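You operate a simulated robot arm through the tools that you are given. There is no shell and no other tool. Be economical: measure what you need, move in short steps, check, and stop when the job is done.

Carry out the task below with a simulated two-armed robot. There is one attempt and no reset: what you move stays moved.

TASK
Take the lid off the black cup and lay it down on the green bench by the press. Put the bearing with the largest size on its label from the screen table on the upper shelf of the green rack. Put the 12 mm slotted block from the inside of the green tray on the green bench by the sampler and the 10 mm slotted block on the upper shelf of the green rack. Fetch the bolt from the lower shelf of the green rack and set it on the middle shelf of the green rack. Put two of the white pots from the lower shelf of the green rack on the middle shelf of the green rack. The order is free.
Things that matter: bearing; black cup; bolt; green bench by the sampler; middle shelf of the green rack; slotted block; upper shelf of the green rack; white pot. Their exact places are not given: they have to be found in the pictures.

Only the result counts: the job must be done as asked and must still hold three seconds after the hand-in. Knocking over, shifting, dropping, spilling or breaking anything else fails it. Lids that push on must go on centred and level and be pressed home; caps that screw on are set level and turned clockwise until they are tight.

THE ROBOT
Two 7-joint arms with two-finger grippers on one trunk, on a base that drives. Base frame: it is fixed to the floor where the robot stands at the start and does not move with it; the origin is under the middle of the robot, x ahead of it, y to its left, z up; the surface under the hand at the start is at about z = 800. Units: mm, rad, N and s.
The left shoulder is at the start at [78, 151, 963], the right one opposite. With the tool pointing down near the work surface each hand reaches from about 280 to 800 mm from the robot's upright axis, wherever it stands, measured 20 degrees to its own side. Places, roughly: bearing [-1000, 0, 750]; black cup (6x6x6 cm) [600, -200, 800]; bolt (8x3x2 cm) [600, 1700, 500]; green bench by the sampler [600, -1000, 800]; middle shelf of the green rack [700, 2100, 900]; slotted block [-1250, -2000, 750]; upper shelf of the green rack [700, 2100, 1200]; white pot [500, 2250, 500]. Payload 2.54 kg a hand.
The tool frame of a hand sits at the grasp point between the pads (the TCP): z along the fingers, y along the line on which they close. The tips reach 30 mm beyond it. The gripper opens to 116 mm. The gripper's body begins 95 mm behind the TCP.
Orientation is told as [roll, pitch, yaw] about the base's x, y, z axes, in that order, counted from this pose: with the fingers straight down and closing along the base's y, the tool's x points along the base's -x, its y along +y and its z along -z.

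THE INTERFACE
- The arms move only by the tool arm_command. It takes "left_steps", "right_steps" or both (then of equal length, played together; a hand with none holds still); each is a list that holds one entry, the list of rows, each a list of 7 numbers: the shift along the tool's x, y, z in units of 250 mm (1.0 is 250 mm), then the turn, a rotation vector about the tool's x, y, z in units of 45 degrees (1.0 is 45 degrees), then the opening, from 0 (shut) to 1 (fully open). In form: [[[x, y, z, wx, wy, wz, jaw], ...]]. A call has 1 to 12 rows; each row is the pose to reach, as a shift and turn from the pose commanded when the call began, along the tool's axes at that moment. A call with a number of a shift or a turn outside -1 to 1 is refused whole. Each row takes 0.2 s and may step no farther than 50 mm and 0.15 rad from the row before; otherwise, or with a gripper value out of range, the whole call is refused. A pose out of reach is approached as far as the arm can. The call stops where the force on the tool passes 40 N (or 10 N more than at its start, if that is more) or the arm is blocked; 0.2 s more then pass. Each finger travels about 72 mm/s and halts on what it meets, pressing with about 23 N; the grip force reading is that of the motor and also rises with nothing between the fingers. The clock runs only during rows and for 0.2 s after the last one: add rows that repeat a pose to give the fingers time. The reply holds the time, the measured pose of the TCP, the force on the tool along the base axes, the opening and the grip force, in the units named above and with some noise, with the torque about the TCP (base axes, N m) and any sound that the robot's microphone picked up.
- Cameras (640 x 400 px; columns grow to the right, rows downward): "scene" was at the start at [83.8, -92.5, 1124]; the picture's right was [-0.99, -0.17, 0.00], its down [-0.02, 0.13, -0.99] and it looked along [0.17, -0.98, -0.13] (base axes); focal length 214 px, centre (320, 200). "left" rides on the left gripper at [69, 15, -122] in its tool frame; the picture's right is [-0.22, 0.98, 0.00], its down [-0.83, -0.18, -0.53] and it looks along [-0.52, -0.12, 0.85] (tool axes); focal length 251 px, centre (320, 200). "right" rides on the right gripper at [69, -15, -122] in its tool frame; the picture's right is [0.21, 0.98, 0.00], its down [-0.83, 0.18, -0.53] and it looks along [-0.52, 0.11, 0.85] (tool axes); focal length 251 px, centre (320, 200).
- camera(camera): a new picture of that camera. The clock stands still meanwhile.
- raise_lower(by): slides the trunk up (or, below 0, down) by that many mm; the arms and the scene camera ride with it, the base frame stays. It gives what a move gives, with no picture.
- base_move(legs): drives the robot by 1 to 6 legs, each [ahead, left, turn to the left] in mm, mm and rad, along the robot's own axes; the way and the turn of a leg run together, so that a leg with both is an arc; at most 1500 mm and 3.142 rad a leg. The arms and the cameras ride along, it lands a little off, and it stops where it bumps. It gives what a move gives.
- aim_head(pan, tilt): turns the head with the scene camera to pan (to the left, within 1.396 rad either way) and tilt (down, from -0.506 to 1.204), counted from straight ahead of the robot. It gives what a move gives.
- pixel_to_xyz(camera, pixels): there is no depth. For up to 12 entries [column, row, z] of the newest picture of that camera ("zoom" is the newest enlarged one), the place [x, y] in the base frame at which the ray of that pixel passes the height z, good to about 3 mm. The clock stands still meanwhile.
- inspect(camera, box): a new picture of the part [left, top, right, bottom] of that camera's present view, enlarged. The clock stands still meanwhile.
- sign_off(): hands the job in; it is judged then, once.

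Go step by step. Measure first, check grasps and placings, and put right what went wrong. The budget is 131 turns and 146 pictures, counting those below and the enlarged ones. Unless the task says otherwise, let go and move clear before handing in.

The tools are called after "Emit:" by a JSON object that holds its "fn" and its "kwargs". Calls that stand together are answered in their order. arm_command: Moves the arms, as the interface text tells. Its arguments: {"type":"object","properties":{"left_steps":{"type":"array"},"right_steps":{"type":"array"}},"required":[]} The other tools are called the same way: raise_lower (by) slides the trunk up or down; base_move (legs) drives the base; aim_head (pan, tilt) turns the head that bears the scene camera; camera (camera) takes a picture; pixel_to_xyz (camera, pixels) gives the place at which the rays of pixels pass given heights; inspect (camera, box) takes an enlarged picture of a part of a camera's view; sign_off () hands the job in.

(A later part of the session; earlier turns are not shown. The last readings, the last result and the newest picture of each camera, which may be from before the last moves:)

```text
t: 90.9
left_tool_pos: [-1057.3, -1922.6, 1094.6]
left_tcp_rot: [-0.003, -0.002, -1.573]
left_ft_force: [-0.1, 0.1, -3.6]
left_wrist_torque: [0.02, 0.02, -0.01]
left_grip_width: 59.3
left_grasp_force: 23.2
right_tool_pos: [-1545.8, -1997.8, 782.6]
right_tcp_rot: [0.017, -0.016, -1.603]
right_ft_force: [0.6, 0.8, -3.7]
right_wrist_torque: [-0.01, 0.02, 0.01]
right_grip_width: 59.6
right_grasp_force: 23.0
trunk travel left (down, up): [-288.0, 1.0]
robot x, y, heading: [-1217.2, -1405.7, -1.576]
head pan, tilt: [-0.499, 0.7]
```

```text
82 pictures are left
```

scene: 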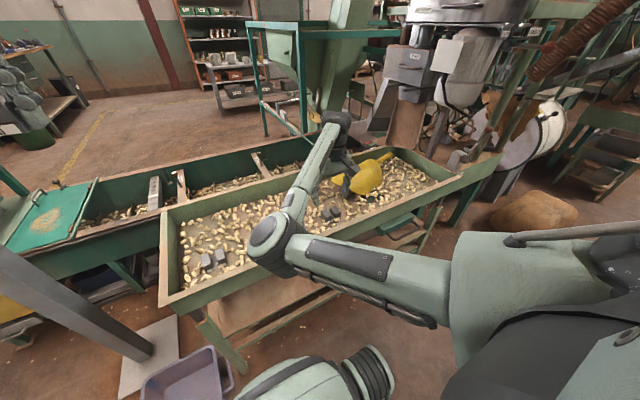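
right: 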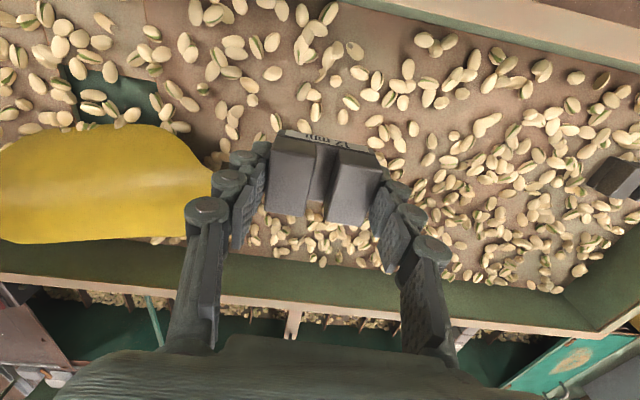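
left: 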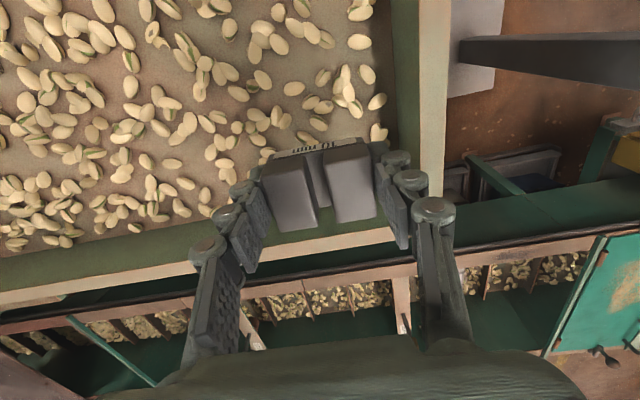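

Both blocks are held ("12 mm" in the right, "10 mm" in the left). I'll raise the right hand, back away, turn to face the bench side and look for the sampler.

Emit:
{"fn": "arm_command", "kwargs": {"right_steps": [[[0, 0, -0.18, 0, 0, 0, 0.3], [0, 0, -0.36, 0, 0, 0, 0.3], [0, 0, -0.54, 0, 0, 0, 0.3], [0, 0, -0.7, 0, 0, 0, 0.3]]]}}

Emit:
{"fn": "base_move", "kwargs": {"legs": [[-400, 0, 0], [0, 0, 1.574], [500, 0, 0]]}}

Emit:
{"fn": "aim_head", "kwargs": {"pan": 0.0, "tilt": 0.35}}

Emit:
{"fn": "camera", "kwargs": {"camera": "scene"}}

```text
t: 91.9
left_tool_pos: [-1056.7, -1921.6, 1094.5]
left_tcp_rot: [-0.005, -0.002, -1.573]
left_ft_force: [0.2, 0.5, -3.1]
left_wrist_torque: [-0.01, 0.0, 0.01]
left_grip_width: 59.4
left_grasp_force: 23.1
right_tool_pos: [-1556.8, -2001.4, 956.7]
right_tcp_rot: [0.019, -0.018, -1.6]
right_ft_force: [-0.4, -0.3, -4.8]
right_wrist_torque: [-0.02, 0.02, -0.01]
right_grip_width: 59.5
right_grasp_force: 22.9
right hand out of reach, approached as far as the arm can: row 3, 4
trunk travel left (down, up): [-288.0, 1.0]
robot x, y, heading: [-1220.3, -1409.3, -1.576]
head pan, tilt: [-0.499, 0.7]
```

```text
t: 100.8
left_tool_pos: [-200.3, -840.3, 1094.3]
left_tcp_rot: [-0.003, -0.002, 0.008]
left_ft_force: [0.5, 0.1, -4.6]
left_wrist_torque: [0.03, 0.04, 0.02]
left_grip_width: 59.4
left_grasp_force: 22.6
right_tool_pos: [-117.7, -1339.0, 956.4]
right_tcp_rot: [0.017, -0.015, -0.021]
right_ft_force: [0.4, 0.1, -5.1]
right_wrist_torque: [-0.02, 0.01, -0.01]
right_grip_width: 59.8
right_grasp_force: 23.1
trunk travel left (down, up): [-288.0, 1.0]
robot x, y, heading: [-716.5, -1005.1, 0.008]
head pan, tilt: [-0.499, 0.7]
```

```text
t: 101.8
left_tool_pos: [-201.0, -840.9, 1094.8]
left_tcp_rot: [-0.001, -0.002, 0.008]
left_ft_force: [-1.3, -0.1, -4.9]
left_wrist_torque: [0.02, -0.02, -0.01]
left_grip_width: 59.3
left_grasp_force: 23.2
right_tool_pos: [-117.8, -1338.6, 955.1]
right_tcp_rot: [0.017, -0.018, -0.021]
right_ft_force: [-0.1, 0.1, -4.1]
right_wrist_torque: [-0.02, -0.03, -0.02]
right_grip_width: 59.3
right_grasp_force: 22.8
trunk travel left (down, up): [-288.0, 1.0]
robot x, y, heading: [-717.1, -1006.4, 0.001]
head pan, tilt: [0.0, 0.351]
```

```text
81 pictures are left
```

scene: 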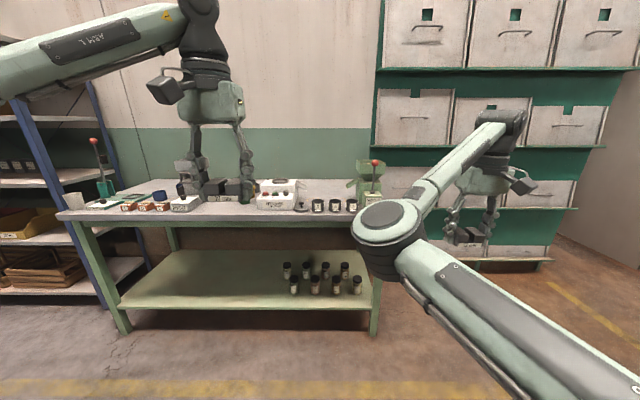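

It's one long bench; at its right end stands a green device with a red knob at (370,178). I'll zoom in to identify the sampler and the free space.

Emit:
{"fn": "inspect", "kwargs": {"camera": "scene", "box": [230, 140, 400, 246]}}

Emit:
{"fn": "pixel_to_xyz", "kwargs": {"camera": "scene", "pixels": [[60, 217, 800], [382, 214, 800], [375, 335, 0], [125, 333, 0], [371, 210, 800], [335, 211, 800]]}}

```text
3.76 times, centred on (315, 193) of scene
```

zoom: 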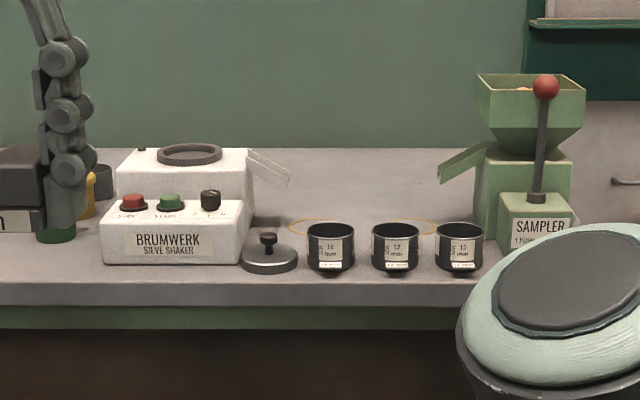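

```text
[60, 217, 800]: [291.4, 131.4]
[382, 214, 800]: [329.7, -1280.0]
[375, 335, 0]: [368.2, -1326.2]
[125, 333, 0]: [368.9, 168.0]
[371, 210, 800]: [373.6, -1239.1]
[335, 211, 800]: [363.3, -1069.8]
```

The sampler is at the bench's right end, (500,-1240), with free bench behind the jars. I'll come in turned about 1 rad to the left so the right arm clears the sieve shaker.

Emit:
{"fn": "base_move", "kwargs": {"legs": [[0, 0, 1.0], [-285, -183, 0], [300, -467, 0]]}}

Emit:
{"fn": "camera", "kwargs": {"camera": "right"}}

Emit:
{"fn": "aim_head", "kwargs": {"pan": -0.8, "tilt": 0.4}}

Emit:
{"fn": "camera", "kwargs": {"camera": "scene"}}

```text
t: 111.4
left_tool_pos: [-18.0, -815.9, 1094.2]
left_tcp_rot: [0.0, -0.003, 1.008]
left_ft_force: [0.7, 0.2, -5.0]
left_wrist_torque: [-0.04, 0.03, 0.03]
left_grip_width: 59.5
left_grasp_force: 23.0
right_tool_pos: [446.1, -1013.8, 956.1]
right_tcp_rot: [0.017, -0.016, 0.98]
right_ft_force: [0.1, 0.1, -4.2]
right_wrist_torque: [0.0, 0.02, 0.0]
right_grip_width: 59.5
right_grasp_force: 23.0
trunk travel left (down, up): [-288.0, 1.0]
robot x, y, heading: [-156.0, -1341.5, 1.007]
head pan, tilt: [0.0, 0.351]
```

```text
79 pictures are left
```

right: 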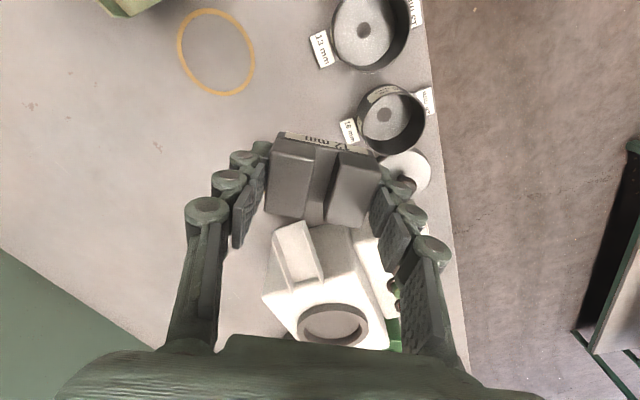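

```text
t: 112.5
left_tool_pos: [-18.2, -816.6, 1093.5]
left_tcp_rot: [-0.002, -0.001, 1.007]
left_ft_force: [-0.4, 0.7, -4.2]
left_wrist_torque: [-0.04, 0.05, 0.01]
left_grip_width: 59.6
left_grasp_force: 22.9
right_tool_pos: [446.0, -1013.1, 956.3]
right_tcp_rot: [0.016, -0.017, 0.98]
right_ft_force: [-1.2, -0.7, -4.9]
right_wrist_torque: [0.01, 0.02, -0.04]
right_grip_width: 59.5
right_grasp_force: 23.4
trunk travel left (down, up): [-288.0, 1.0]
robot x, y, heading: [-155.6, -1343.0, 1.008]
head pan, tilt: [-0.799, 0.4]
```

```text
78 pictures are left
```

scene: 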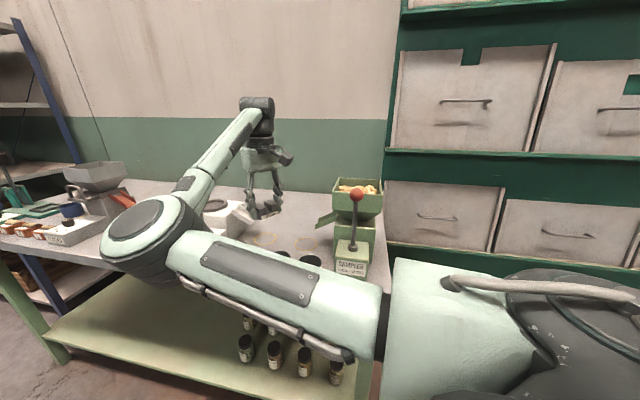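

Emit:
{"fn": "pixel_to_xyz", "kwargs": {"camera": "right", "pixels": [[215, 50, 800], [130, 130, 800], [180, 170, 800], [390, 120, 840], [365, 30, 840], [0, 245, 800], [290, 250, 860], [270, 300, 800]]}}

```text
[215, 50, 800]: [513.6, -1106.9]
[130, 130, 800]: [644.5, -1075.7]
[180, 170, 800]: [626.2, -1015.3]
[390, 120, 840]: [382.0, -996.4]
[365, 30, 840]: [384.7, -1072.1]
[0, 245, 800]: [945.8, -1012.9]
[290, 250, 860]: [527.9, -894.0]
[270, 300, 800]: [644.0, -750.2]
```

The free spot behind the jars is about (640,-1040). I'll shift the base and the arm so the block comes over it.

Emit:
{"fn": "base_move", "kwargs": {"legs": [[80, -78, 0]]}}

Emit:
{"fn": "arm_command", "kwargs": {"right_steps": [[[0, -0.15, 0, 0, 0, 0, 0.3], [0, -0.3, 0, 0, 0, 0, 0.3], [0, -0.4, 0.05, 0, 0, 0, 0.3], [0, -0.4, 0.15, 0, 0, 0, 0.3]]]}}

Emit:
{"fn": "camera", "kwargs": {"camera": "right"}}

Emit:
{"fn": "camera", "kwargs": {"camera": "scene"}}

```text
t: 113.9
left_tool_pos: [91.8, -790.2, 1093.2]
left_tcp_rot: [-0.003, -0.002, 1.006]
left_ft_force: [-0.1, -0.4, -5.2]
left_wrist_torque: [0.02, 0.0, -0.03]
left_grip_width: 59.3
left_grasp_force: 23.1
right_tool_pos: [554.3, -990.5, 957.1]
right_tcp_rot: [0.018, -0.015, 0.979]
right_ft_force: [-0.2, 0.2, -5.5]
right_wrist_torque: [0.01, 0.05, 0.05]
right_grip_width: 59.6
right_grasp_force: 22.7
trunk travel left (down, up): [-288.0, 1.0]
robot x, y, heading: [-44.4, -1311.3, 1.007]
head pan, tilt: [-0.799, 0.4]
```

```text
t: 114.9
left_tool_pos: [90.8, -791.5, 1093.3]
left_tcp_rot: [-0.001, -0.002, 1.006]
left_ft_force: [0.1, 0.2, -4.4]
left_wrist_torque: [-0.05, 0.02, 0.0]
left_grip_width: 59.0
left_grasp_force: 22.9
right_tool_pos: [637.7, -1044.1, 918.0]
right_tcp_rot: [0.017, -0.017, 0.978]
right_ft_force: [-1.3, 0.5, -4.4]
right_wrist_torque: [-0.03, 0.02, 0.04]
right_grip_width: 59.5
right_grasp_force: 23.4
trunk travel left (down, up): [-288.0, 1.0]
robot x, y, heading: [-45.9, -1315.0, 1.001]
head pan, tilt: [-0.799, 0.4]
```

```text
77 pictures are left
```

right: 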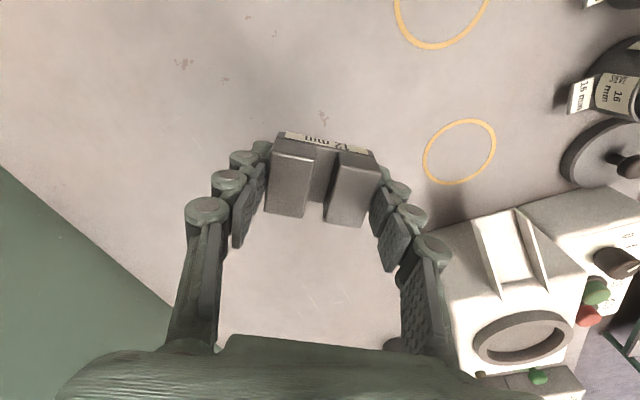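

```text
76 pictures are left
```

scene: 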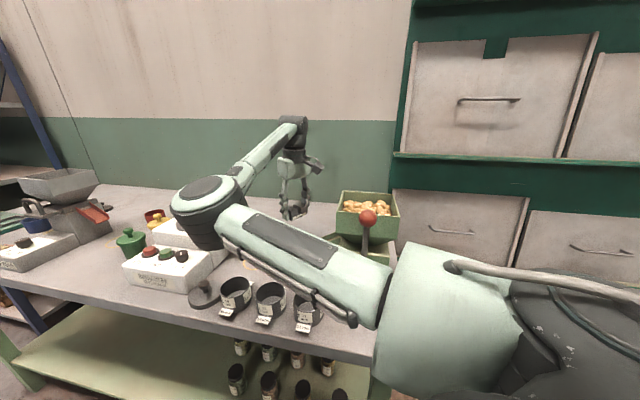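

Free space confirmed. I'll lower toward the bench, watching the force.

Emit:
{"fn": "arm_command", "kwargs": {"right_steps": [[[0, 0, 0.12, 0, 0, 0, 0.3], [0, 0, 0.22, 0, 0, 0, 0.3], [0, 0, 0.25, 0, 0, 0, 0.3], [0, 0, 0.265, 0, 0, 0, 0.3]]]}}

Emit:
{"fn": "inspect", "kwargs": {"camera": "scene", "box": [220, 150, 380, 250]}}

```text
t: 115.9
left_tool_pos: [90.7, -790.9, 1093.7]
left_tcp_rot: [-0.003, -0.004, 1.007]
left_ft_force: [0.3, -1.1, -4.0]
left_wrist_torque: [-0.02, 0.01, -0.01]
left_grip_width: 59.6
left_grasp_force: 23.3
right_tool_pos: [636.0, -1042.9, 851.4]
right_tcp_rot: [0.018, -0.018, 0.979]
right_ft_force: [-0.3, 0.0, -4.0]
right_wrist_torque: [0.0, 0.02, 0.0]
right_grip_width: 59.6
right_grasp_force: 23.0
trunk travel left (down, up): [-288.0, 1.0]
robot x, y, heading: [-56.1, -1310.7, 1.007]
head pan, tilt: [-0.799, 0.4]
```

```text
4.00 times, centred on (300, 200) of scene
```

zoom: 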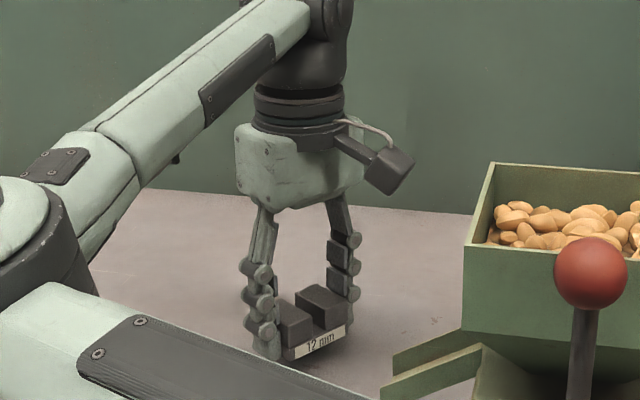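

Emit:
{"fn": "arm_command", "kwargs": {"right_steps": [[[0, 0, 0.012, 0, 0, 0, 0.3], [0, 0, 0.024, 0, 0, 0, 0.3], [0, 0, 0.036, 0, 0, 0, 0.3], [0, 0, 0.045, 0, 0, 0, 0.3]]]}}

Emit:
{"fn": "camera", "kwargs": {"camera": "scene"}}

```text
t: 116.9
left_tool_pos: [89.6, -790.4, 1094.7]
left_tcp_rot: [-0.002, -0.001, 1.007]
left_ft_force: [-0.4, 0.5, -4.5]
left_wrist_torque: [-0.06, 0.0, 0.04]
left_grip_width: 59.4
left_grasp_force: 22.8
right_tool_pos: [636.6, -1042.6, 838.6]
right_tcp_rot: [0.017, -0.016, 0.978]
right_ft_force: [0.2, -0.3, -4.6]
right_wrist_torque: [-0.01, -0.02, 0.02]
right_grip_width: 59.2
right_grasp_force: 22.7
trunk travel left (down, up): [-288.0, 1.0]
robot x, y, heading: [-48.9, -1315.3, 1.005]
head pan, tilt: [-0.799, 0.4]
```

```text
74 pictures are left
```

scene: 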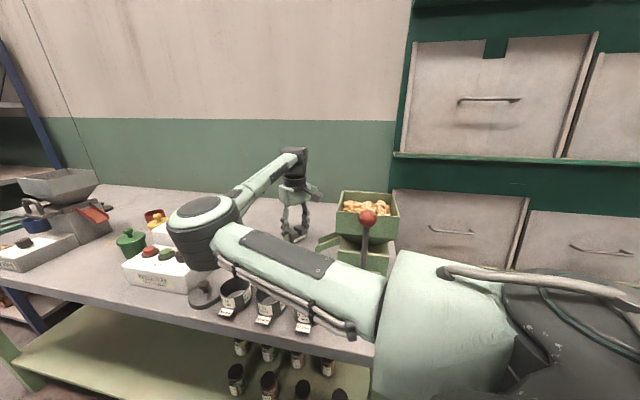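

No contact yet at 838.6. I'll continue in small steps.

Emit:
{"fn": "arm_command", "kwargs": {"right_steps": [[[0, 0, 0.012, 0, 0, 0, 0.3], [0, 0, 0.024, 0, 0, 0, 0.3], [0, 0, 0.036, 0, 0, 0, 0.3]]]}}

Emit:
{"fn": "inspect", "kwargs": {"camera": "scene", "box": [220, 150, 380, 250]}}

```text
t: 117.7
left_tool_pos: [90.1, -791.0, 1094.9]
left_tcp_rot: [-0.002, -0.001, 1.008]
left_ft_force: [-0.9, -0.1, -4.2]
left_wrist_torque: [-0.04, 0.02, -0.01]
left_grip_width: 59.4
left_grasp_force: 22.9
right_tool_pos: [637.5, -1041.6, 829.7]
right_tcp_rot: [0.017, -0.016, 0.98]
right_ft_force: [0.0, 1.3, -3.9]
right_wrist_torque: [0.0, -0.01, 0.02]
right_grip_width: 59.5
right_grasp_force: 22.8
trunk travel left (down, up): [-288.0, 1.0]
robot x, y, heading: [-51.7, -1313.7, 1.007]
head pan, tilt: [-0.799, 0.4]
```

```text
4.00 times, centred on (300, 200) of scene
```

zoom: 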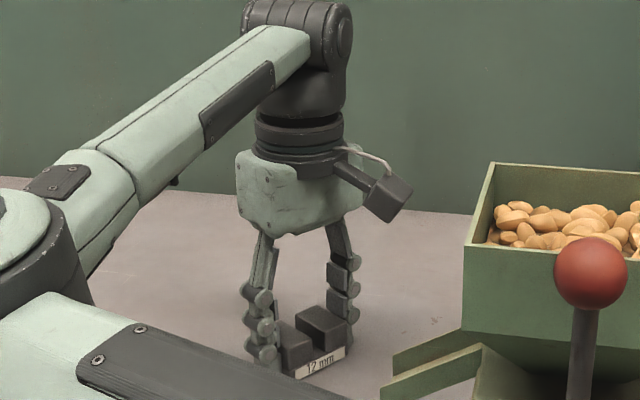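

Emit:
{"fn": "arm_command", "kwargs": {"right_steps": [[[0, 0, 0.01, 0, 0, 0, 0.3], [0, 0, 0.02, 0, 0, 0, 0.3], [0, 0, 0.03, 0, 0, 0, 0.3], [0, 0, 0.04, 0, 0, 0, 0.3]]]}}

Emit:
{"fn": "inspect", "kwargs": {"camera": "scene", "box": [220, 150, 380, 250]}}

```text
t: 118.7
left_tool_pos: [86.7, -792.1, 1095.3]
left_tcp_rot: [-0.005, -0.006, 1.007]
left_ft_force: [0.4, -0.2, -4.6]
left_wrist_torque: [-0.03, -0.04, -0.01]
left_grip_width: 59.4
left_grasp_force: 22.6
right_tool_pos: [637.1, -1041.4, 828.8]
right_tcp_rot: [0.009, -0.028, 0.978]
right_ft_force: [1.8, 1.0, 35.2]
right_wrist_torque: [-0.72, -0.5, -0.08]
right_grip_width: 59.4
right_grasp_force: 23.3
trunk travel left (down, up): [-288.0, 1.0]
robot x, y, heading: [-46.3, -1310.0, 1.007]
head pan, tilt: [-0.799, 0.4]
```

```text
4.00 times, centred on (300, 200) of scene
```

zoom: 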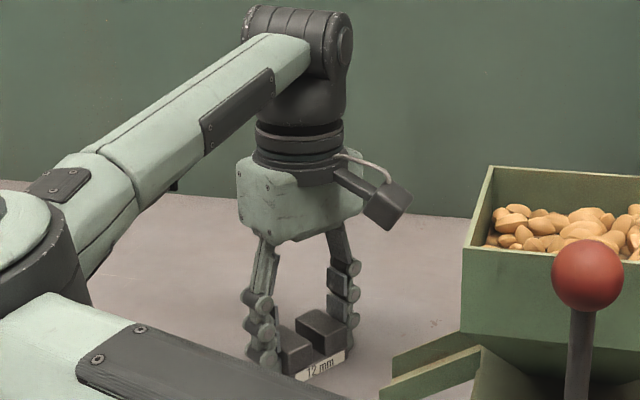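

Contact at TCP z 829. I'll relieve the pressure, open fully and rise.

Emit:
{"fn": "arm_command", "kwargs": {"right_steps": [[[0, 0, -0.034, 0, 0, 0, 0.3], [0, 0, -0.034, 0, 0, 0, 0.6], [0, 0, -0.034, 0, 0, 0, 0.75], [0, 0, -0.034, 0, 0, 0, 0.8], [0, 0, -0.15, 0, 0, 0, 0.8], [0, 0, -0.3, 0, 0, 0, 0.8], [0, 0, -0.45, 0, 0, 0, 0.8]]]}}

Emit:
{"fn": "camera", "kwargs": {"camera": "right"}}

Emit:
{"fn": "camera", "kwargs": {"camera": "scene"}}

```text
t: 120.3
left_tool_pos: [88.7, -791.8, 1094.8]
left_tcp_rot: [-0.004, -0.001, 1.007]
left_ft_force: [-0.9, 0.7, -4.9]
left_wrist_torque: [-0.03, -0.03, -0.03]
left_grip_width: 59.4
left_grasp_force: 23.3
right_tool_pos: [637.0, -1045.0, 934.1]
right_tcp_rot: [0.019, -0.018, 0.981]
right_ft_force: [0.8, 0.1, -0.4]
right_wrist_torque: [-0.04, -0.05, -0.02]
right_grip_width: 92.9
right_grasp_force: 0.0
trunk travel left (down, up): [-288.0, 1.0]
robot x, y, heading: [-47.7, -1313.9, 1.007]
head pan, tilt: [-0.799, 0.4]
```

```text
71 pictures are left
```

right: 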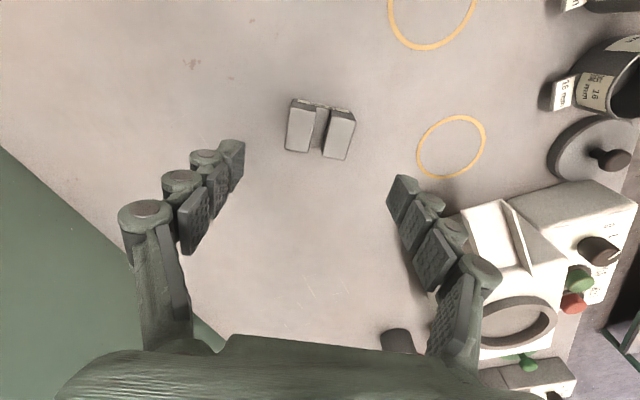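

```text
70 pictures are left
```

scene: 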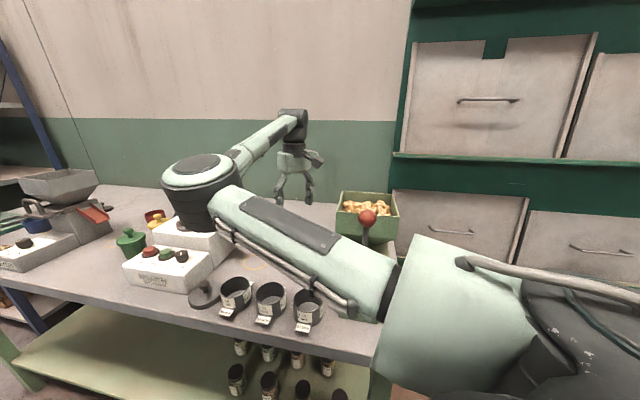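

The 12 mm block stands on the bench by the sampler. I'll back out and drive to the screen table, facing it with the right hand on the bearing side.

Emit:
{"fn": "base_move", "kwargs": {"legs": [[-320, 507, 0], [518, 327, 0], [0, 0, 2.135], [-300, -324, 0]]}}

Emit:
{"fn": "camera", "kwargs": {"camera": "right"}}

```text
t: 137.5
left_tool_pos: [-861.5, -538.7, 1095.3]
left_tcp_rot: [-0.003, -0.001, 3.128]
left_ft_force: [-1.7, -0.6, -4.4]
left_wrist_torque: [-0.01, -0.01, 0.01]
left_grip_width: 59.4
left_grasp_force: 23.0
right_tool_pos: [-932.3, 60.3, 932.9]
right_tcp_rot: [0.017, -0.017, 3.103]
right_ft_force: [-0.1, 0.2, 0.2]
right_wrist_torque: [0.05, -0.01, 0.02]
right_grip_width: 92.8
right_grasp_force: 0.1
trunk travel left (down, up): [-288.0, 1.0]
robot x, y, heading: [-342.8, -387.6, 3.127]
head pan, tilt: [-0.799, 0.4]
```

```text
69 pictures are left
```

right: 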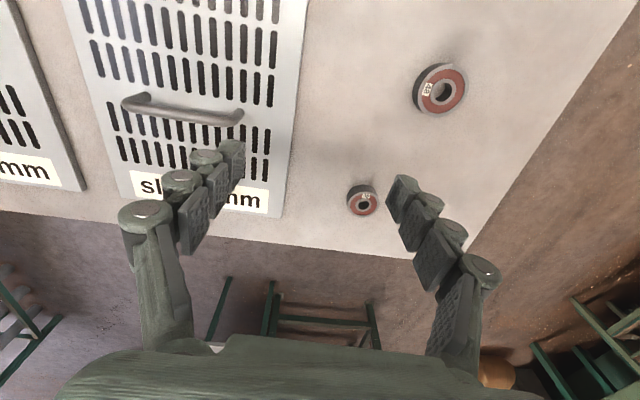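

Emit:
{"fn": "pixel_to_xyz", "kwargs": {"camera": "right", "pixels": [[441, 90, 770], [441, 90, 765], [441, 90, 775], [415, 95, 770], [467, 87, 770], [363, 203, 765]]}}

Emit:
{"fn": "aim_head", "kwargs": {"pan": -1.0, "tilt": 0.6}}

Emit:
{"fn": "camera", "kwargs": {"camera": "scene"}}

Emit:
{"fn": "inspect", "kwargs": {"camera": "right", "box": [330, 40, 490, 240]}}

```text
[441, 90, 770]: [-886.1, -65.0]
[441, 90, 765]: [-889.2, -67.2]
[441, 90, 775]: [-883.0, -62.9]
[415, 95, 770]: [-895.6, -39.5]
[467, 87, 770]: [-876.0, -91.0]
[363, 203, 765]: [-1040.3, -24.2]
```

```text
t: 138.2
left_tool_pos: [-862.5, -538.7, 1094.8]
left_tcp_rot: [-0.002, -0.002, 3.13]
left_ft_force: [0.5, 0.4, -5.2]
left_wrist_torque: [0.0, -0.01, 0.0]
left_grip_width: 59.5
left_grasp_force: 23.1
right_tool_pos: [-932.0, 59.0, 933.8]
right_tcp_rot: [0.018, -0.016, 3.101]
right_ft_force: [0.2, -0.5, -0.6]
right_wrist_torque: [0.02, 0.0, -0.01]
right_grip_width: 92.8
right_grasp_force: 0.0
trunk travel left (down, up): [-288.0, 1.0]
robot x, y, heading: [-345.6, -385.4, 3.124]
head pan, tilt: [-1.0, 0.6]
```

```text
68 pictures are left
```

scene: 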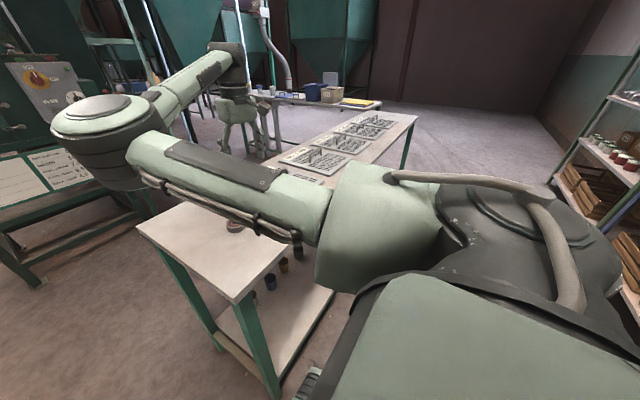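

```text
2.00 times, centred on (410, 140) of right
```

zoom: 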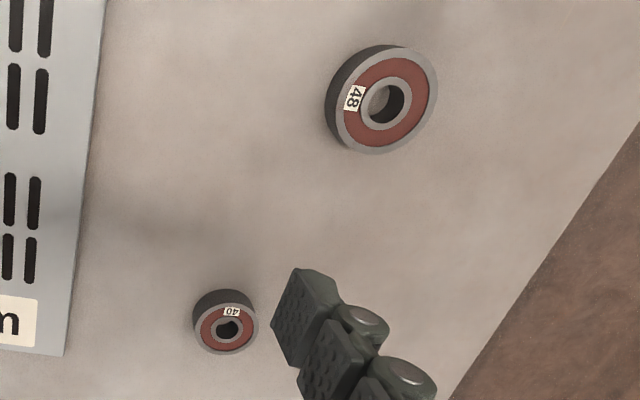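

Bearing 48 is about 52 mm across, centred near (-884,-60), with its top near z 777; no other bearing is larger. I'll shift the base so the right hand is above it.

Emit:
{"fn": "base_move", "kwargs": {"legs": [[-48, 121, 0]]}}

Emit:
{"fn": "arm_command", "kwargs": {"right_steps": [[[0, 0, 0.15, 0, 0, 0, 0.8], [0, 0, 0.3, 0, 0, 0, 0.8]]]}}

Emit:
{"fn": "camera", "kwargs": {"camera": "right"}}

```text
t: 140.0
left_tool_pos: [-815.0, -659.9, 1095.3]
left_tcp_rot: [-0.003, -0.002, 3.129]
left_ft_force: [0.1, -0.2, -4.8]
left_wrist_torque: [-0.02, 0.0, 0.0]
left_grip_width: 59.5
left_grasp_force: 23.2
right_tool_pos: [-885.6, -61.1, 932.3]
right_tcp_rot: [0.016, -0.017, 3.102]
right_ft_force: [0.3, -0.4, 0.4]
right_wrist_torque: [0.0, -0.01, 0.0]
right_grip_width: 92.7
right_grasp_force: 0.0
trunk travel left (down, up): [-288.0, 1.0]
robot x, y, heading: [-296.4, -504.8, 3.128]
head pan, tilt: [-1.0, 0.6]
```

```text
t: 140.6
left_tool_pos: [-815.4, -660.2, 1094.3]
left_tcp_rot: [0.0, -0.001, 3.128]
left_ft_force: [0.2, -0.4, -3.9]
left_wrist_torque: [0.01, -0.06, 0.0]
left_grip_width: 59.7
left_grasp_force: 23.1
right_tool_pos: [-886.5, -62.5, 859.1]
right_tcp_rot: [0.018, -0.018, 3.1]
right_ft_force: [-0.3, -0.8, -0.9]
right_wrist_torque: [0.03, 0.02, 0.03]
right_grip_width: 93.0
right_grasp_force: 0.0
trunk travel left (down, up): [-288.0, 1.0]
robot x, y, heading: [-300.8, -504.8, 3.133]
head pan, tilt: [-1.0, 0.6]
```

```text
66 pictures are left
```

right: 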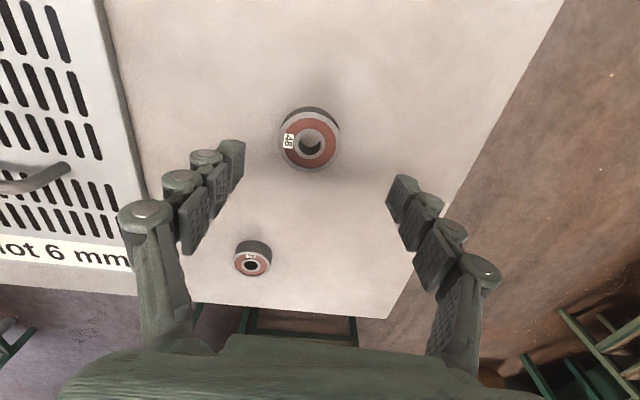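

The bearing at (310,143) is 8 mm off in the hand's y; I'll correct that, descend to 792, grip and lift.

Emit:
{"fn": "arm_command", "kwargs": {"right_steps": [[[0, -0.034, 0.1, 0, 0, 0, 0.8], [0, -0.034, 0.2, 0, 0, 0, 0.8], [0, -0.034, 0.268, 0, 0, 0, 0.8], [0, -0.034, 0.268, 0, 0, 0, 0.6], [0, -0.034, 0.268, 0, 0, 0, 0.4], [0, -0.034, 0.268, 0, 0, 0, 0.25], [0, -0.034, 0.268, 0, 0, 0, 0.25]]]}}

Emit:
{"fn": "camera", "kwargs": {"camera": "right"}}

```text
t: 141.8
left_tool_pos: [-811.9, -662.8, 1097.0]
left_tcp_rot: [-0.008, -0.005, 3.13]
left_ft_force: [-0.1, 0.3, -4.3]
left_wrist_torque: [0.02, -0.02, -0.02]
left_grip_width: 59.3
left_grasp_force: 22.7
right_tool_pos: [-890.4, -53.6, 810.5]
right_tcp_rot: [-0.001, -0.043, 3.103]
right_ft_force: [2.9, -10.8, 38.0]
right_wrist_torque: [-1.95, -0.38, -0.03]
right_grip_width: 48.4
right_grasp_force: 21.5
trunk travel left (down, up): [-288.0, 1.0]
robot x, y, heading: [-297.5, -507.3, 3.128]
head pan, tilt: [-1.0, 0.6]
stopped in row 5 (right hand): the force on the tool passed its limit at 50 N (the readings are from after the stop); the commanded pose is now the measured one
```

```text
65 pictures are left
```

right: 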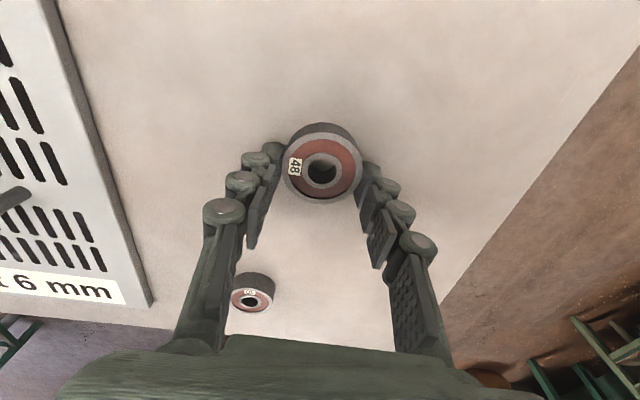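

The tips met the table at TCP 810 (so the table is near z 780), and the jaw stopped at 48.4 mm on the bearing. I'll finish closing and lift slightly to test the grip.

Emit:
{"fn": "arm_command", "kwargs": {"right_steps": [[[0, 0, -0.02, 0, 0, 0, 0.25], [0, 0, -0.02, 0, 0, 0, 0.25], [0, 0, -0.1, 0, 0, 0, 0.25], [0, 0, -0.25, 0, 0, 0, 0.25]]]}}

Emit:
{"fn": "camera", "kwargs": {"camera": "right"}}

```text
t: 142.8
left_tool_pos: [-815.3, -659.3, 1093.7]
left_tcp_rot: [-0.001, -0.003, 3.131]
left_ft_force: [-1.1, -0.2, -3.6]
left_wrist_torque: [0.01, -0.06, 0.0]
left_grip_width: 59.6
left_grasp_force: 23.1
right_tool_pos: [-887.6, -49.3, 857.8]
right_tcp_rot: [0.007, -0.023, 3.099]
right_ft_force: [0.6, -0.1, -1.5]
right_wrist_torque: [-0.01, 0.0, 0.0]
right_grip_width: 47.5
right_grasp_force: 22.8
trunk travel left (down, up): [-288.0, 1.0]
robot x, y, heading: [-299.0, -504.0, 3.133]
head pan, tilt: [-1.0, 0.6]
```

```text
64 pictures are left
```

right: 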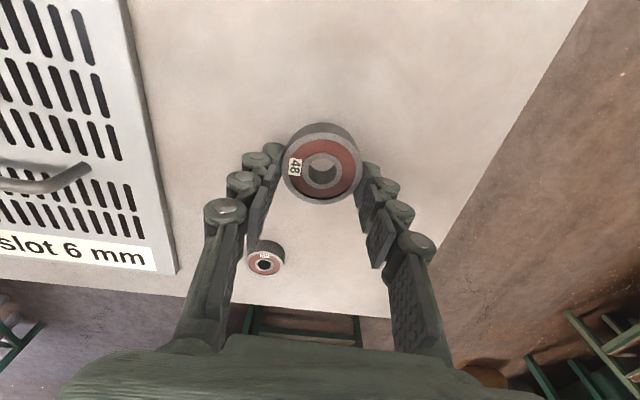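

Bearing 48 is held. I'll raise the right hand, turn to +y and drive down the corridor toward the green rack.

Emit:
{"fn": "arm_command", "kwargs": {"right_steps": [[[0, -0.05, -0.19, 0, 0, 0, 0.25], [0, -0.1, -0.36, 0, 0, 0, 0.25], [0, -0.15, -0.5, 0, 0, 0, 0.25]]]}}

Emit:
{"fn": "base_move", "kwargs": {"legs": [[0, 0, -1.565], [1200, 0, 0]]}}

Emit:
{"fn": "aim_head", "kwargs": {"pan": -0.5, "tilt": 0.25}}

Emit:
{"fn": "camera", "kwargs": {"camera": "scene"}}

```text
t: 143.6
left_tool_pos: [-815.6, -659.3, 1093.7]
left_tcp_rot: [-0.002, -0.001, 3.13]
left_ft_force: [0.1, 0.3, -3.7]
left_wrist_torque: [0.0, -0.01, -0.02]
left_grip_width: 59.6
left_grasp_force: 23.5
right_tool_pos: [-883.0, -11.8, 986.2]
right_tcp_rot: [0.004, -0.028, 3.1]
right_ft_force: [-0.4, -0.1, -1.2]
right_wrist_torque: [0.01, 0.04, 0.0]
right_grip_width: 47.7
right_grasp_force: 23.0
trunk travel left (down, up): [-288.0, 1.0]
robot x, y, heading: [-299.2, -504.7, 3.129]
head pan, tilt: [-1.0, 0.6]
```

```text
t: 153.5
left_tool_pos: [-436.7, 1203.8, 1094.7]
left_tcp_rot: [-0.002, -0.001, 1.558]
left_ft_force: [-0.1, 0.1, -4.1]
left_wrist_torque: [-0.02, -0.04, 0.0]
left_grip_width: 59.5
left_grasp_force: 23.0
right_tool_pos: [210.2, 1270.1, 985.4]
right_tcp_rot: [0.004, -0.028, 1.529]
right_ft_force: [1.3, -0.4, -0.7]
right_wrist_torque: [0.0, 0.01, -0.02]
right_grip_width: 47.4
right_grasp_force: 22.4
trunk travel left (down, up): [-288.0, 1.0]
robot x, y, heading: [-282.3, 686.8, 1.56]
head pan, tilt: [-1.0, 0.6]
```

```text
t: 154.5
left_tool_pos: [-436.7, 1203.4, 1094.1]
left_tcp_rot: [-0.003, -0.003, 1.556]
left_ft_force: [1.1, -0.7, -4.6]
left_wrist_torque: [0.0, 0.0, -0.01]
left_grip_width: 59.5
left_grasp_force: 23.0
right_tool_pos: [210.6, 1269.9, 985.3]
right_tcp_rot: [0.005, -0.028, 1.528]
right_ft_force: [-0.1, 0.2, -0.5]
right_wrist_torque: [-0.01, -0.01, -0.01]
right_grip_width: 47.6
right_grasp_force: 23.4
trunk travel left (down, up): [-288.0, 1.0]
robot x, y, heading: [-284.2, 681.7, 1.557]
head pan, tilt: [-0.499, 0.25]
```

```text
63 pictures are left
```

scene: 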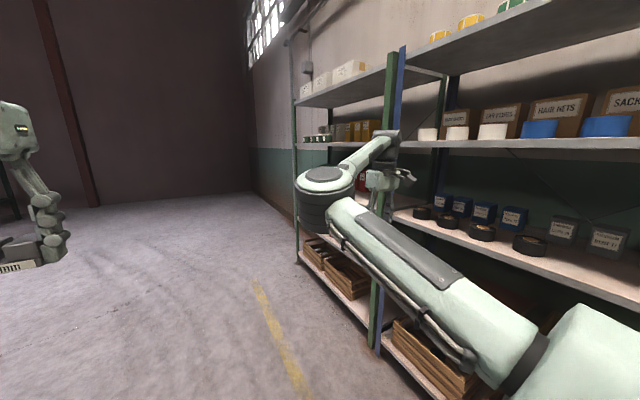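

The green rack is beyond the blue one. I'll drive on to face it squarely.

Emit:
{"fn": "base_move", "kwargs": {"legs": [[1330, 150, 0], [0, 0, -1.56]]}}

Emit:
{"fn": "aim_head", "kwargs": {"pan": 0.0, "tilt": 0.2}}

Emit:
{"fn": "camera", "kwargs": {"camera": "scene"}}

```text
t: 165.1
left_tool_pos: [99.3, 2183.1, 1094.1]
left_tcp_rot: [-0.001, -0.002, 0.006]
left_ft_force: [-0.3, 0.1, -4.8]
left_wrist_torque: [-0.01, 0.02, 0.02]
left_grip_width: 59.5
left_grasp_force: 22.7
right_tool_pos: [178.7, 1536.5, 985.2]
right_tcp_rot: [0.004, -0.026, -0.022]
right_ft_force: [-0.6, 0.7, -0.6]
right_wrist_torque: [-0.01, -0.01, -0.01]
right_grip_width: 47.6
right_grasp_force: 23.2
trunk travel left (down, up): [-288.0, 1.0]
robot x, y, heading: [-418.4, 2017.1, 0.007]
head pan, tilt: [-0.499, 0.25]
```

```text
t: 166.0
left_tool_pos: [99.2, 2181.4, 1094.6]
left_tcp_rot: [-0.002, -0.003, 0.005]
left_ft_force: [0.0, 0.3, -4.8]
left_wrist_torque: [0.02, 0.06, 0.0]
left_grip_width: 59.8
left_grasp_force: 22.8
right_tool_pos: [179.4, 1536.3, 984.0]
right_tcp_rot: [0.003, -0.026, -0.022]
right_ft_force: [-0.2, -0.4, -1.3]
right_wrist_torque: [-0.03, 0.01, 0.0]
right_grip_width: 47.5
right_grasp_force: 23.1
trunk travel left (down, up): [-288.0, 1.0]
robot x, y, heading: [-415.7, 2020.6, 0.005]
head pan, tilt: [0.0, 0.201]
```

```text
62 pictures are left
```

scene: 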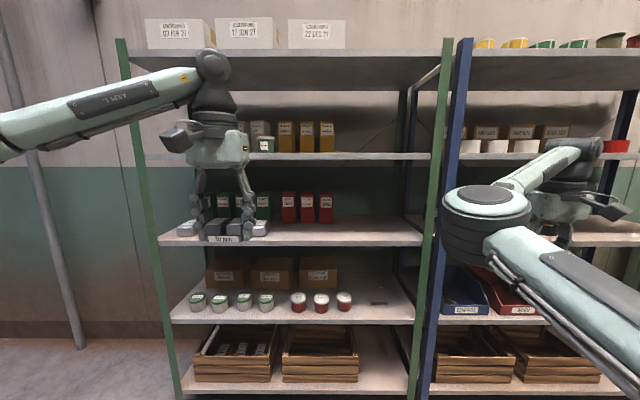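

I now face the green rack: the upper shelf edge is at row 157, the middle at about 240, and the lower at about 320. I'll zoom into the lower shelf for the pots and the bolt, and measure the shelf edges.

Emit:
{"fn": "inspect", "kwargs": {"camera": "scene", "box": [160, 240, 440, 330]}}

Emit:
{"fn": "inspect", "kwargs": {"camera": "scene", "box": [160, 100, 440, 250]}}

Emit:
{"fn": "pixel_to_xyz", "kwargs": {"camera": "scene", "pixels": [[380, 302, 510], [345, 310, 500], [298, 312, 500], [265, 311, 500], [197, 311, 500], [300, 323, 500], [300, 244, 900], [175, 323, 500], [415, 322, 500]]}}

```text
2.29 times, centred on (300, 285) of scene
```

zoom: 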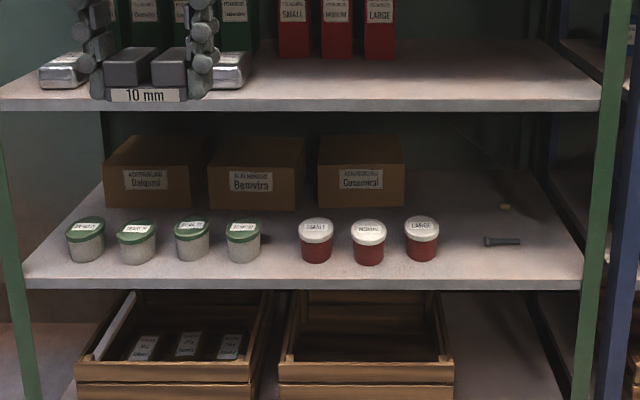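

```text
2.29 times, centred on (300, 175) of scene
```

zoom: 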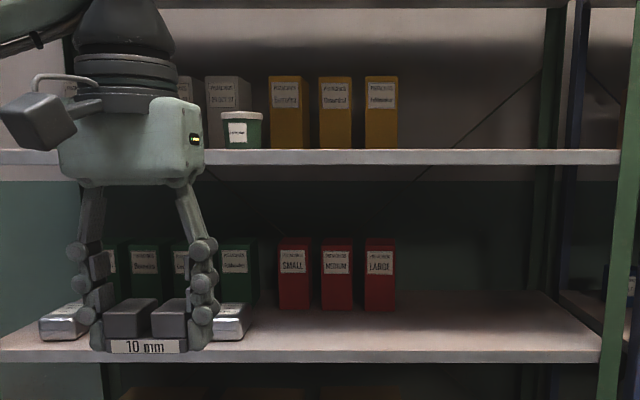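

```text
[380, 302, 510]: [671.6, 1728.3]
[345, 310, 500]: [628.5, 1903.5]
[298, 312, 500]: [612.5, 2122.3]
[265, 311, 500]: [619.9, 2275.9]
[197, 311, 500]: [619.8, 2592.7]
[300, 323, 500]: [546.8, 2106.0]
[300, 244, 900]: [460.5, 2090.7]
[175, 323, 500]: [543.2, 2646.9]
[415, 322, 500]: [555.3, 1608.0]
```

The four pots with white bodies and green lids (y 2276–2593) are the white pots; the bolt lies at about (671,1728). The upper shelf has only ~220 mm of headroom, so the hand must be tilted. I'll drive closer and tilt the left hand 45° forward while raising it.

Emit:
{"fn": "base_move", "kwargs": {"legs": [[180, 0, 0]]}}

Emit:
{"fn": "arm_command", "kwargs": {"left_steps": [[[0, 0, -0.13, 0, -0.17, 0, 0.3], [0, 0, -0.26, 0, -0.34, 0, 0.3], [0, 0, -0.39, 0, -0.51, 0, 0.3], [0, 0, -0.52, 0, -0.68, 0, 0.3], [0, 0, -0.65, 0, -0.85, 0, 0.3], [0, 0, -0.78, 0, -1.0, 0, 0.3]]]}}

Emit:
{"fn": "aim_head", "kwargs": {"pan": 0.0, "tilt": 0.3}}

Emit:
{"fn": "camera", "kwargs": {"camera": "scene"}}

Emit:
{"fn": "pixel_to_xyz", "kwargs": {"camera": "scene", "pixels": [[320, 200, 900]]}}

```text
t: 167.5
left_tool_pos: [277.5, 2183.4, 1092.9]
left_tcp_rot: [-0.002, -0.001, 0.007]
left_ft_force: [0.2, -0.5, -4.2]
left_wrist_torque: [-0.01, 0.07, 0.0]
left_grip_width: 59.6
left_grasp_force: 23.5
right_tool_pos: [358.9, 1539.2, 984.2]
right_tcp_rot: [0.006, -0.026, -0.021]
right_ft_force: [1.3, -0.6, -2.1]
right_wrist_torque: [0.01, 0.01, 0.01]
right_grip_width: 47.4
right_grasp_force: 22.6
trunk travel left (down, up): [-288.0, 1.0]
robot x, y, heading: [-243.9, 2014.1, 0.009]
head pan, tilt: [0.0, 0.201]
```

```text
t: 168.9
left_tool_pos: [274.2, 2184.1, 1291.3]
left_tcp_rot: [-0.003, -0.789, 0.01]
left_ft_force: [0.0, -0.5, -4.4]
left_wrist_torque: [0.01, 0.08, 0.0]
left_grip_width: 59.6
left_grasp_force: 22.7
right_tool_pos: [358.4, 1538.6, 983.4]
right_tcp_rot: [0.005, -0.028, -0.02]
right_ft_force: [0.2, 0.8, -1.2]
right_wrist_torque: [-0.01, -0.04, 0.01]
right_grip_width: 47.4
right_grasp_force: 23.1
trunk travel left (down, up): [-288.0, 1.0]
robot x, y, heading: [-239.5, 2018.9, 0.002]
head pan, tilt: [0.0, 0.201]
```

```text
t: 169.6
left_tool_pos: [275.4, 2184.8, 1290.3]
left_tcp_rot: [-0.002, -0.786, 0.008]
left_ft_force: [0.4, 0.2, -4.3]
left_wrist_torque: [0.01, 0.05, 0.01]
left_grip_width: 59.8
left_grasp_force: 22.9
right_tool_pos: [357.6, 1539.4, 985.2]
right_tcp_rot: [0.006, -0.028, -0.019]
right_ft_force: [0.1, -0.8, -1.1]
right_wrist_torque: [-0.03, -0.03, 0.0]
right_grip_width: 47.6
right_grasp_force: 23.2
trunk travel left (down, up): [-288.0, 1.0]
robot x, y, heading: [-238.3, 2016.7, 0.007]
head pan, tilt: [0.0, 0.3]
```

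```text
59 pictures are left
```

scene: 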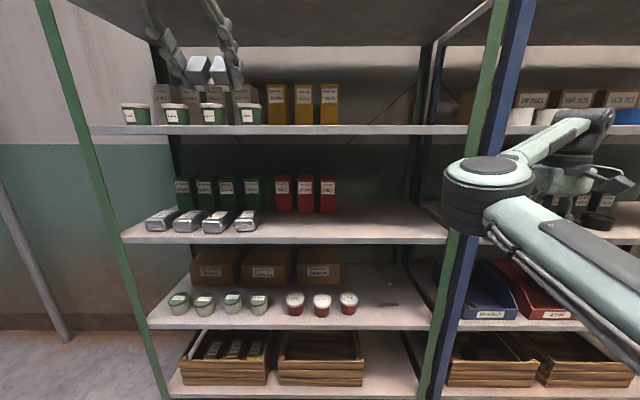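

```text
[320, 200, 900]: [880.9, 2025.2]
```

Emit:
{"fn": "inspect", "kwargs": {"camera": "scene", "box": [240, 100, 400, 200]}}

Emit:
{"fn": "inspect", "kwargs": {"camera": "scene", "box": [250, 235, 410, 335]}}

```text
4.00 times, centred on (320, 150) of scene
```

zoom: 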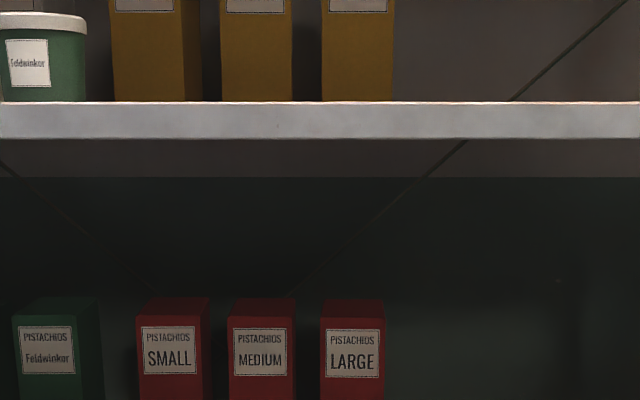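

```text
4.00 times, centred on (330, 285) of scene
```

zoom: 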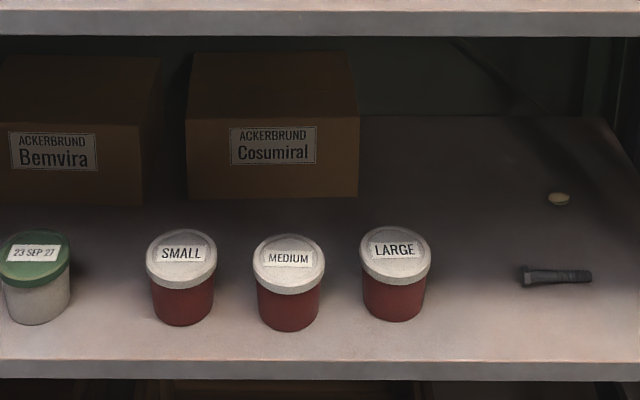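

From the two views, the rack front is at x≈555, with shelf tops near 1232 (upper), 860 (middle) and 470 (lower). I'll pull the right hand back for safety, then shift sideways to the free stretch of the upper shelf.

Emit:
{"fn": "arm_command", "kwargs": {"right_steps": [[[0.12, -0.02, -0.1, 0, 0, 0, 0.25], [0.26, -0.02, -0.2, 0, 0, 0, 0.25], [0.4, -0.02, -0.3, 0, 0, 0, 0.25], [0.54, -0.02, -0.4, 0, 0, 0, 0.25], [0.68, -0.02, -0.5, 0, 0, 0, 0.25], [0.82, -0.02, -0.6, 0, 0, 0, 0.25], [0.96, 0, -0.7, 0, 0, 0, 0.25]]]}}

Emit:
{"fn": "base_move", "kwargs": {"legs": [[0, -325, 0], [120, 0, 0]]}}

Emit:
{"fn": "camera", "kwargs": {"camera": "left"}}

Emit:
{"fn": "camera", "kwargs": {"camera": "scene"}}

```text
t: 171.2
left_tool_pos: [273.1, 2184.2, 1290.1]
left_tcp_rot: [-0.004, -0.786, 0.009]
left_ft_force: [0.4, -0.1, -4.0]
left_wrist_torque: [-0.02, 0.06, 0.01]
left_grip_width: 59.4
left_grasp_force: 23.3
right_tool_pos: [113.2, 1543.5, 1154.2]
right_tcp_rot: [0.005, -0.03, -0.021]
right_ft_force: [0.2, -0.7, -0.4]
right_wrist_torque: [-0.01, 0.0, 0.01]
right_grip_width: 47.7
right_grasp_force: 23.5
trunk travel left (down, up): [-288.0, 1.0]
robot x, y, heading: [-236.6, 2013.9, 0.008]
head pan, tilt: [0.0, 0.3]
```

```text
t: 175.8
left_tool_pos: [397.8, 1855.4, 1289.5]
left_tcp_rot: [-0.002, -0.786, 0.008]
left_ft_force: [0.6, -0.6, -5.3]
left_wrist_torque: [0.06, 0.07, 0.0]
left_grip_width: 59.3
left_grasp_force: 22.9
right_tool_pos: [234.0, 1215.0, 1153.1]
right_tcp_rot: [0.004, -0.027, -0.023]
right_ft_force: [1.0, 0.3, -1.0]
right_wrist_torque: [-0.01, 0.01, 0.0]
right_grip_width: 47.6
right_grasp_force: 22.7
trunk travel left (down, up): [-288.0, 1.0]
robot x, y, heading: [-118.9, 1689.4, 0.005]
head pan, tilt: [0.0, 0.3]
```

```text
56 pictures are left
```

left: 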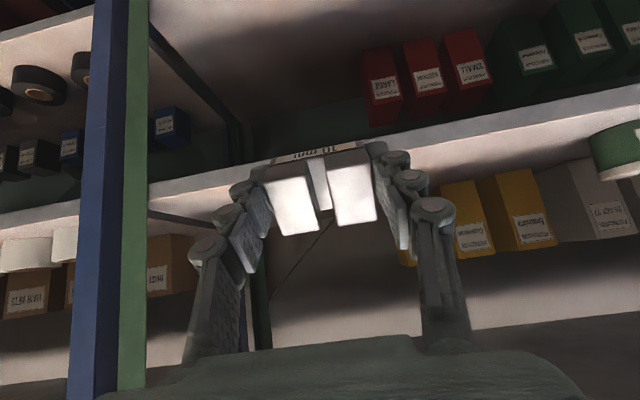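

```text
55 pictures are left
```

scene: 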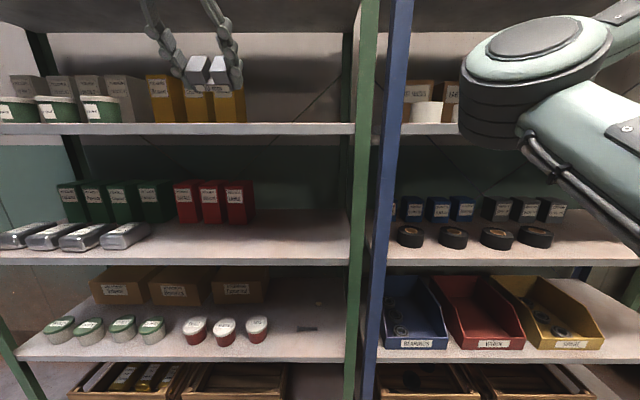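

The stretch at y≈1855 is clear of the yellow boxes (their right edge is near y 1950). I'll raise the hand by 10 mm and drive in 205 mm.

Emit:
{"fn": "arm_command", "kwargs": {"left_steps": [[[-0.03, 0, -0.03, 0, 0, 0, 0.3], [-0.03, 0, -0.03, 0, 0, 0, 0.3]]]}}

Emit:
{"fn": "base_move", "kwargs": {"legs": [[205, 0, 0]]}}

Emit:
{"fn": "aim_head", "kwargs": {"pan": 0.3, "tilt": -0.2}}

Emit:
{"fn": "camera", "kwargs": {"camera": "scene"}}

```text
t: 176.3
left_tool_pos: [396.4, 1855.3, 1300.1]
left_tcp_rot: [-0.001, -0.785, 0.008]
left_ft_force: [0.5, -0.1, -4.7]
left_wrist_torque: [0.0, 0.04, 0.0]
left_grip_width: 59.5
left_grasp_force: 23.1
right_tool_pos: [233.9, 1214.0, 1152.8]
right_tcp_rot: [0.006, -0.027, -0.023]
right_ft_force: [-0.4, 0.1, -0.7]
right_wrist_torque: [0.0, 0.01, 0.0]
right_grip_width: 47.5
right_grasp_force: 23.2
trunk travel left (down, up): [-288.0, 1.0]
robot x, y, heading: [-116.5, 1690.2, 0.007]
head pan, tilt: [0.0, 0.3]
```

```text
t: 178.0
left_tool_pos: [599.0, 1856.3, 1299.6]
left_tcp_rot: [-0.001, -0.784, 0.007]
left_ft_force: [0.5, 0.2, -4.0]
left_wrist_torque: [0.01, 0.08, 0.0]
left_grip_width: 59.1
left_grasp_force: 23.0
right_tool_pos: [436.3, 1214.5, 1153.5]
right_tcp_rot: [0.006, -0.026, -0.023]
right_ft_force: [-0.4, 1.0, -1.6]
right_wrist_torque: [0.0, 0.01, 0.01]
right_grip_width: 47.5
right_grasp_force: 22.9
trunk travel left (down, up): [-288.0, 1.0]
robot x, y, heading: [84.9, 1690.9, 0.001]
head pan, tilt: [0.0, 0.3]
```

```text
t: 178.9
left_tool_pos: [598.6, 1857.2, 1300.7]
left_tcp_rot: [-0.002, -0.785, 0.008]
left_ft_force: [-0.3, -0.4, -4.4]
left_wrist_torque: [0.01, 0.06, 0.0]
left_grip_width: 59.5
left_grasp_force: 23.2
right_tool_pos: [435.4, 1216.1, 1153.2]
right_tcp_rot: [0.005, -0.027, -0.021]
right_ft_force: [-0.1, -0.1, -0.9]
right_wrist_torque: [-0.01, 0.01, 0.03]
right_grip_width: 47.5
right_grasp_force: 23.1
trunk travel left (down, up): [-288.0, 1.0]
robot x, y, heading: [85.9, 1690.7, 0.004]
head pan, tilt: [0.3, -0.201]
```

```text
54 pictures are left
```

scene: 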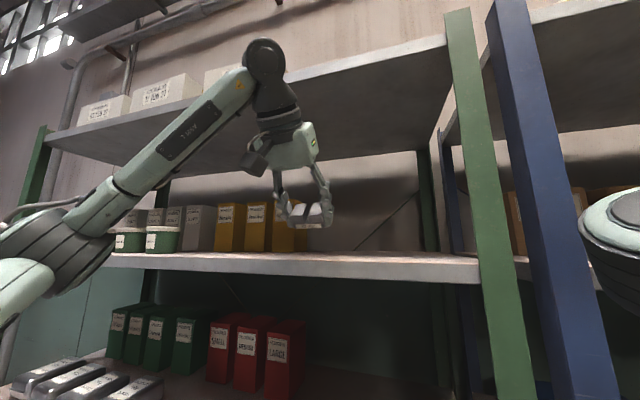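

The block hangs over the shelf near its front edge with the wrist outside. I'll lower it until it touches.

Emit:
{"fn": "arm_command", "kwargs": {"left_steps": [[[0.0, 0, 0.056, 0, 0, 0, 0.3], [0.028, 0, 0.084, 0, 0, 0, 0.3], [0.039, 0, 0.095, 0, 0, 0, 0.3], [0.05, 0, 0.106, 0, 0, 0, 0.3], [0.061, 0, 0.117, 0, 0, 0, 0.3], [0.072, 0, 0.128, 0, 0, 0, 0.3]]]}}

Emit:
{"fn": "inspect", "kwargs": {"camera": "scene", "box": [230, 150, 390, 290]}}

```text
t: 180.3
left_tool_pos: [608.5, 1856.2, 1265.1]
left_tcp_rot: [-0.003, -0.786, 0.007]
left_ft_force: [-0.6, 0.6, -3.6]
left_wrist_torque: [0.02, 0.07, -0.02]
left_grip_width: 59.2
left_grasp_force: 22.8
right_tool_pos: [435.3, 1215.6, 1152.8]
right_tcp_rot: [0.005, -0.028, -0.022]
right_ft_force: [-0.5, 0.0, -1.9]
right_wrist_torque: [-0.03, 0.0, 0.01]
right_grip_width: 47.5
right_grasp_force: 22.6
trunk travel left (down, up): [-288.0, 1.0]
robot x, y, heading: [84.6, 1688.9, 0.005]
head pan, tilt: [0.3, -0.201]
```

```text
2.86 times, centred on (310, 220) of scene
```

zoom: 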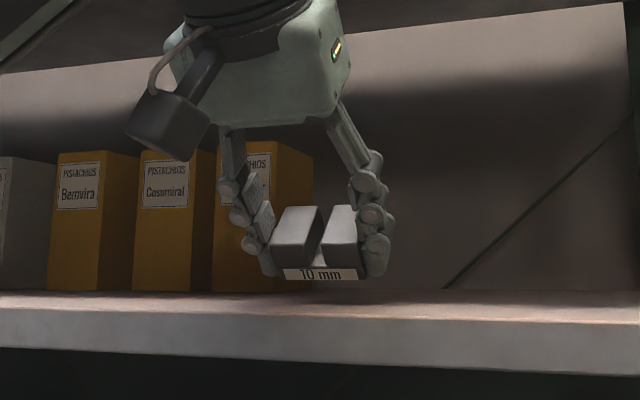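

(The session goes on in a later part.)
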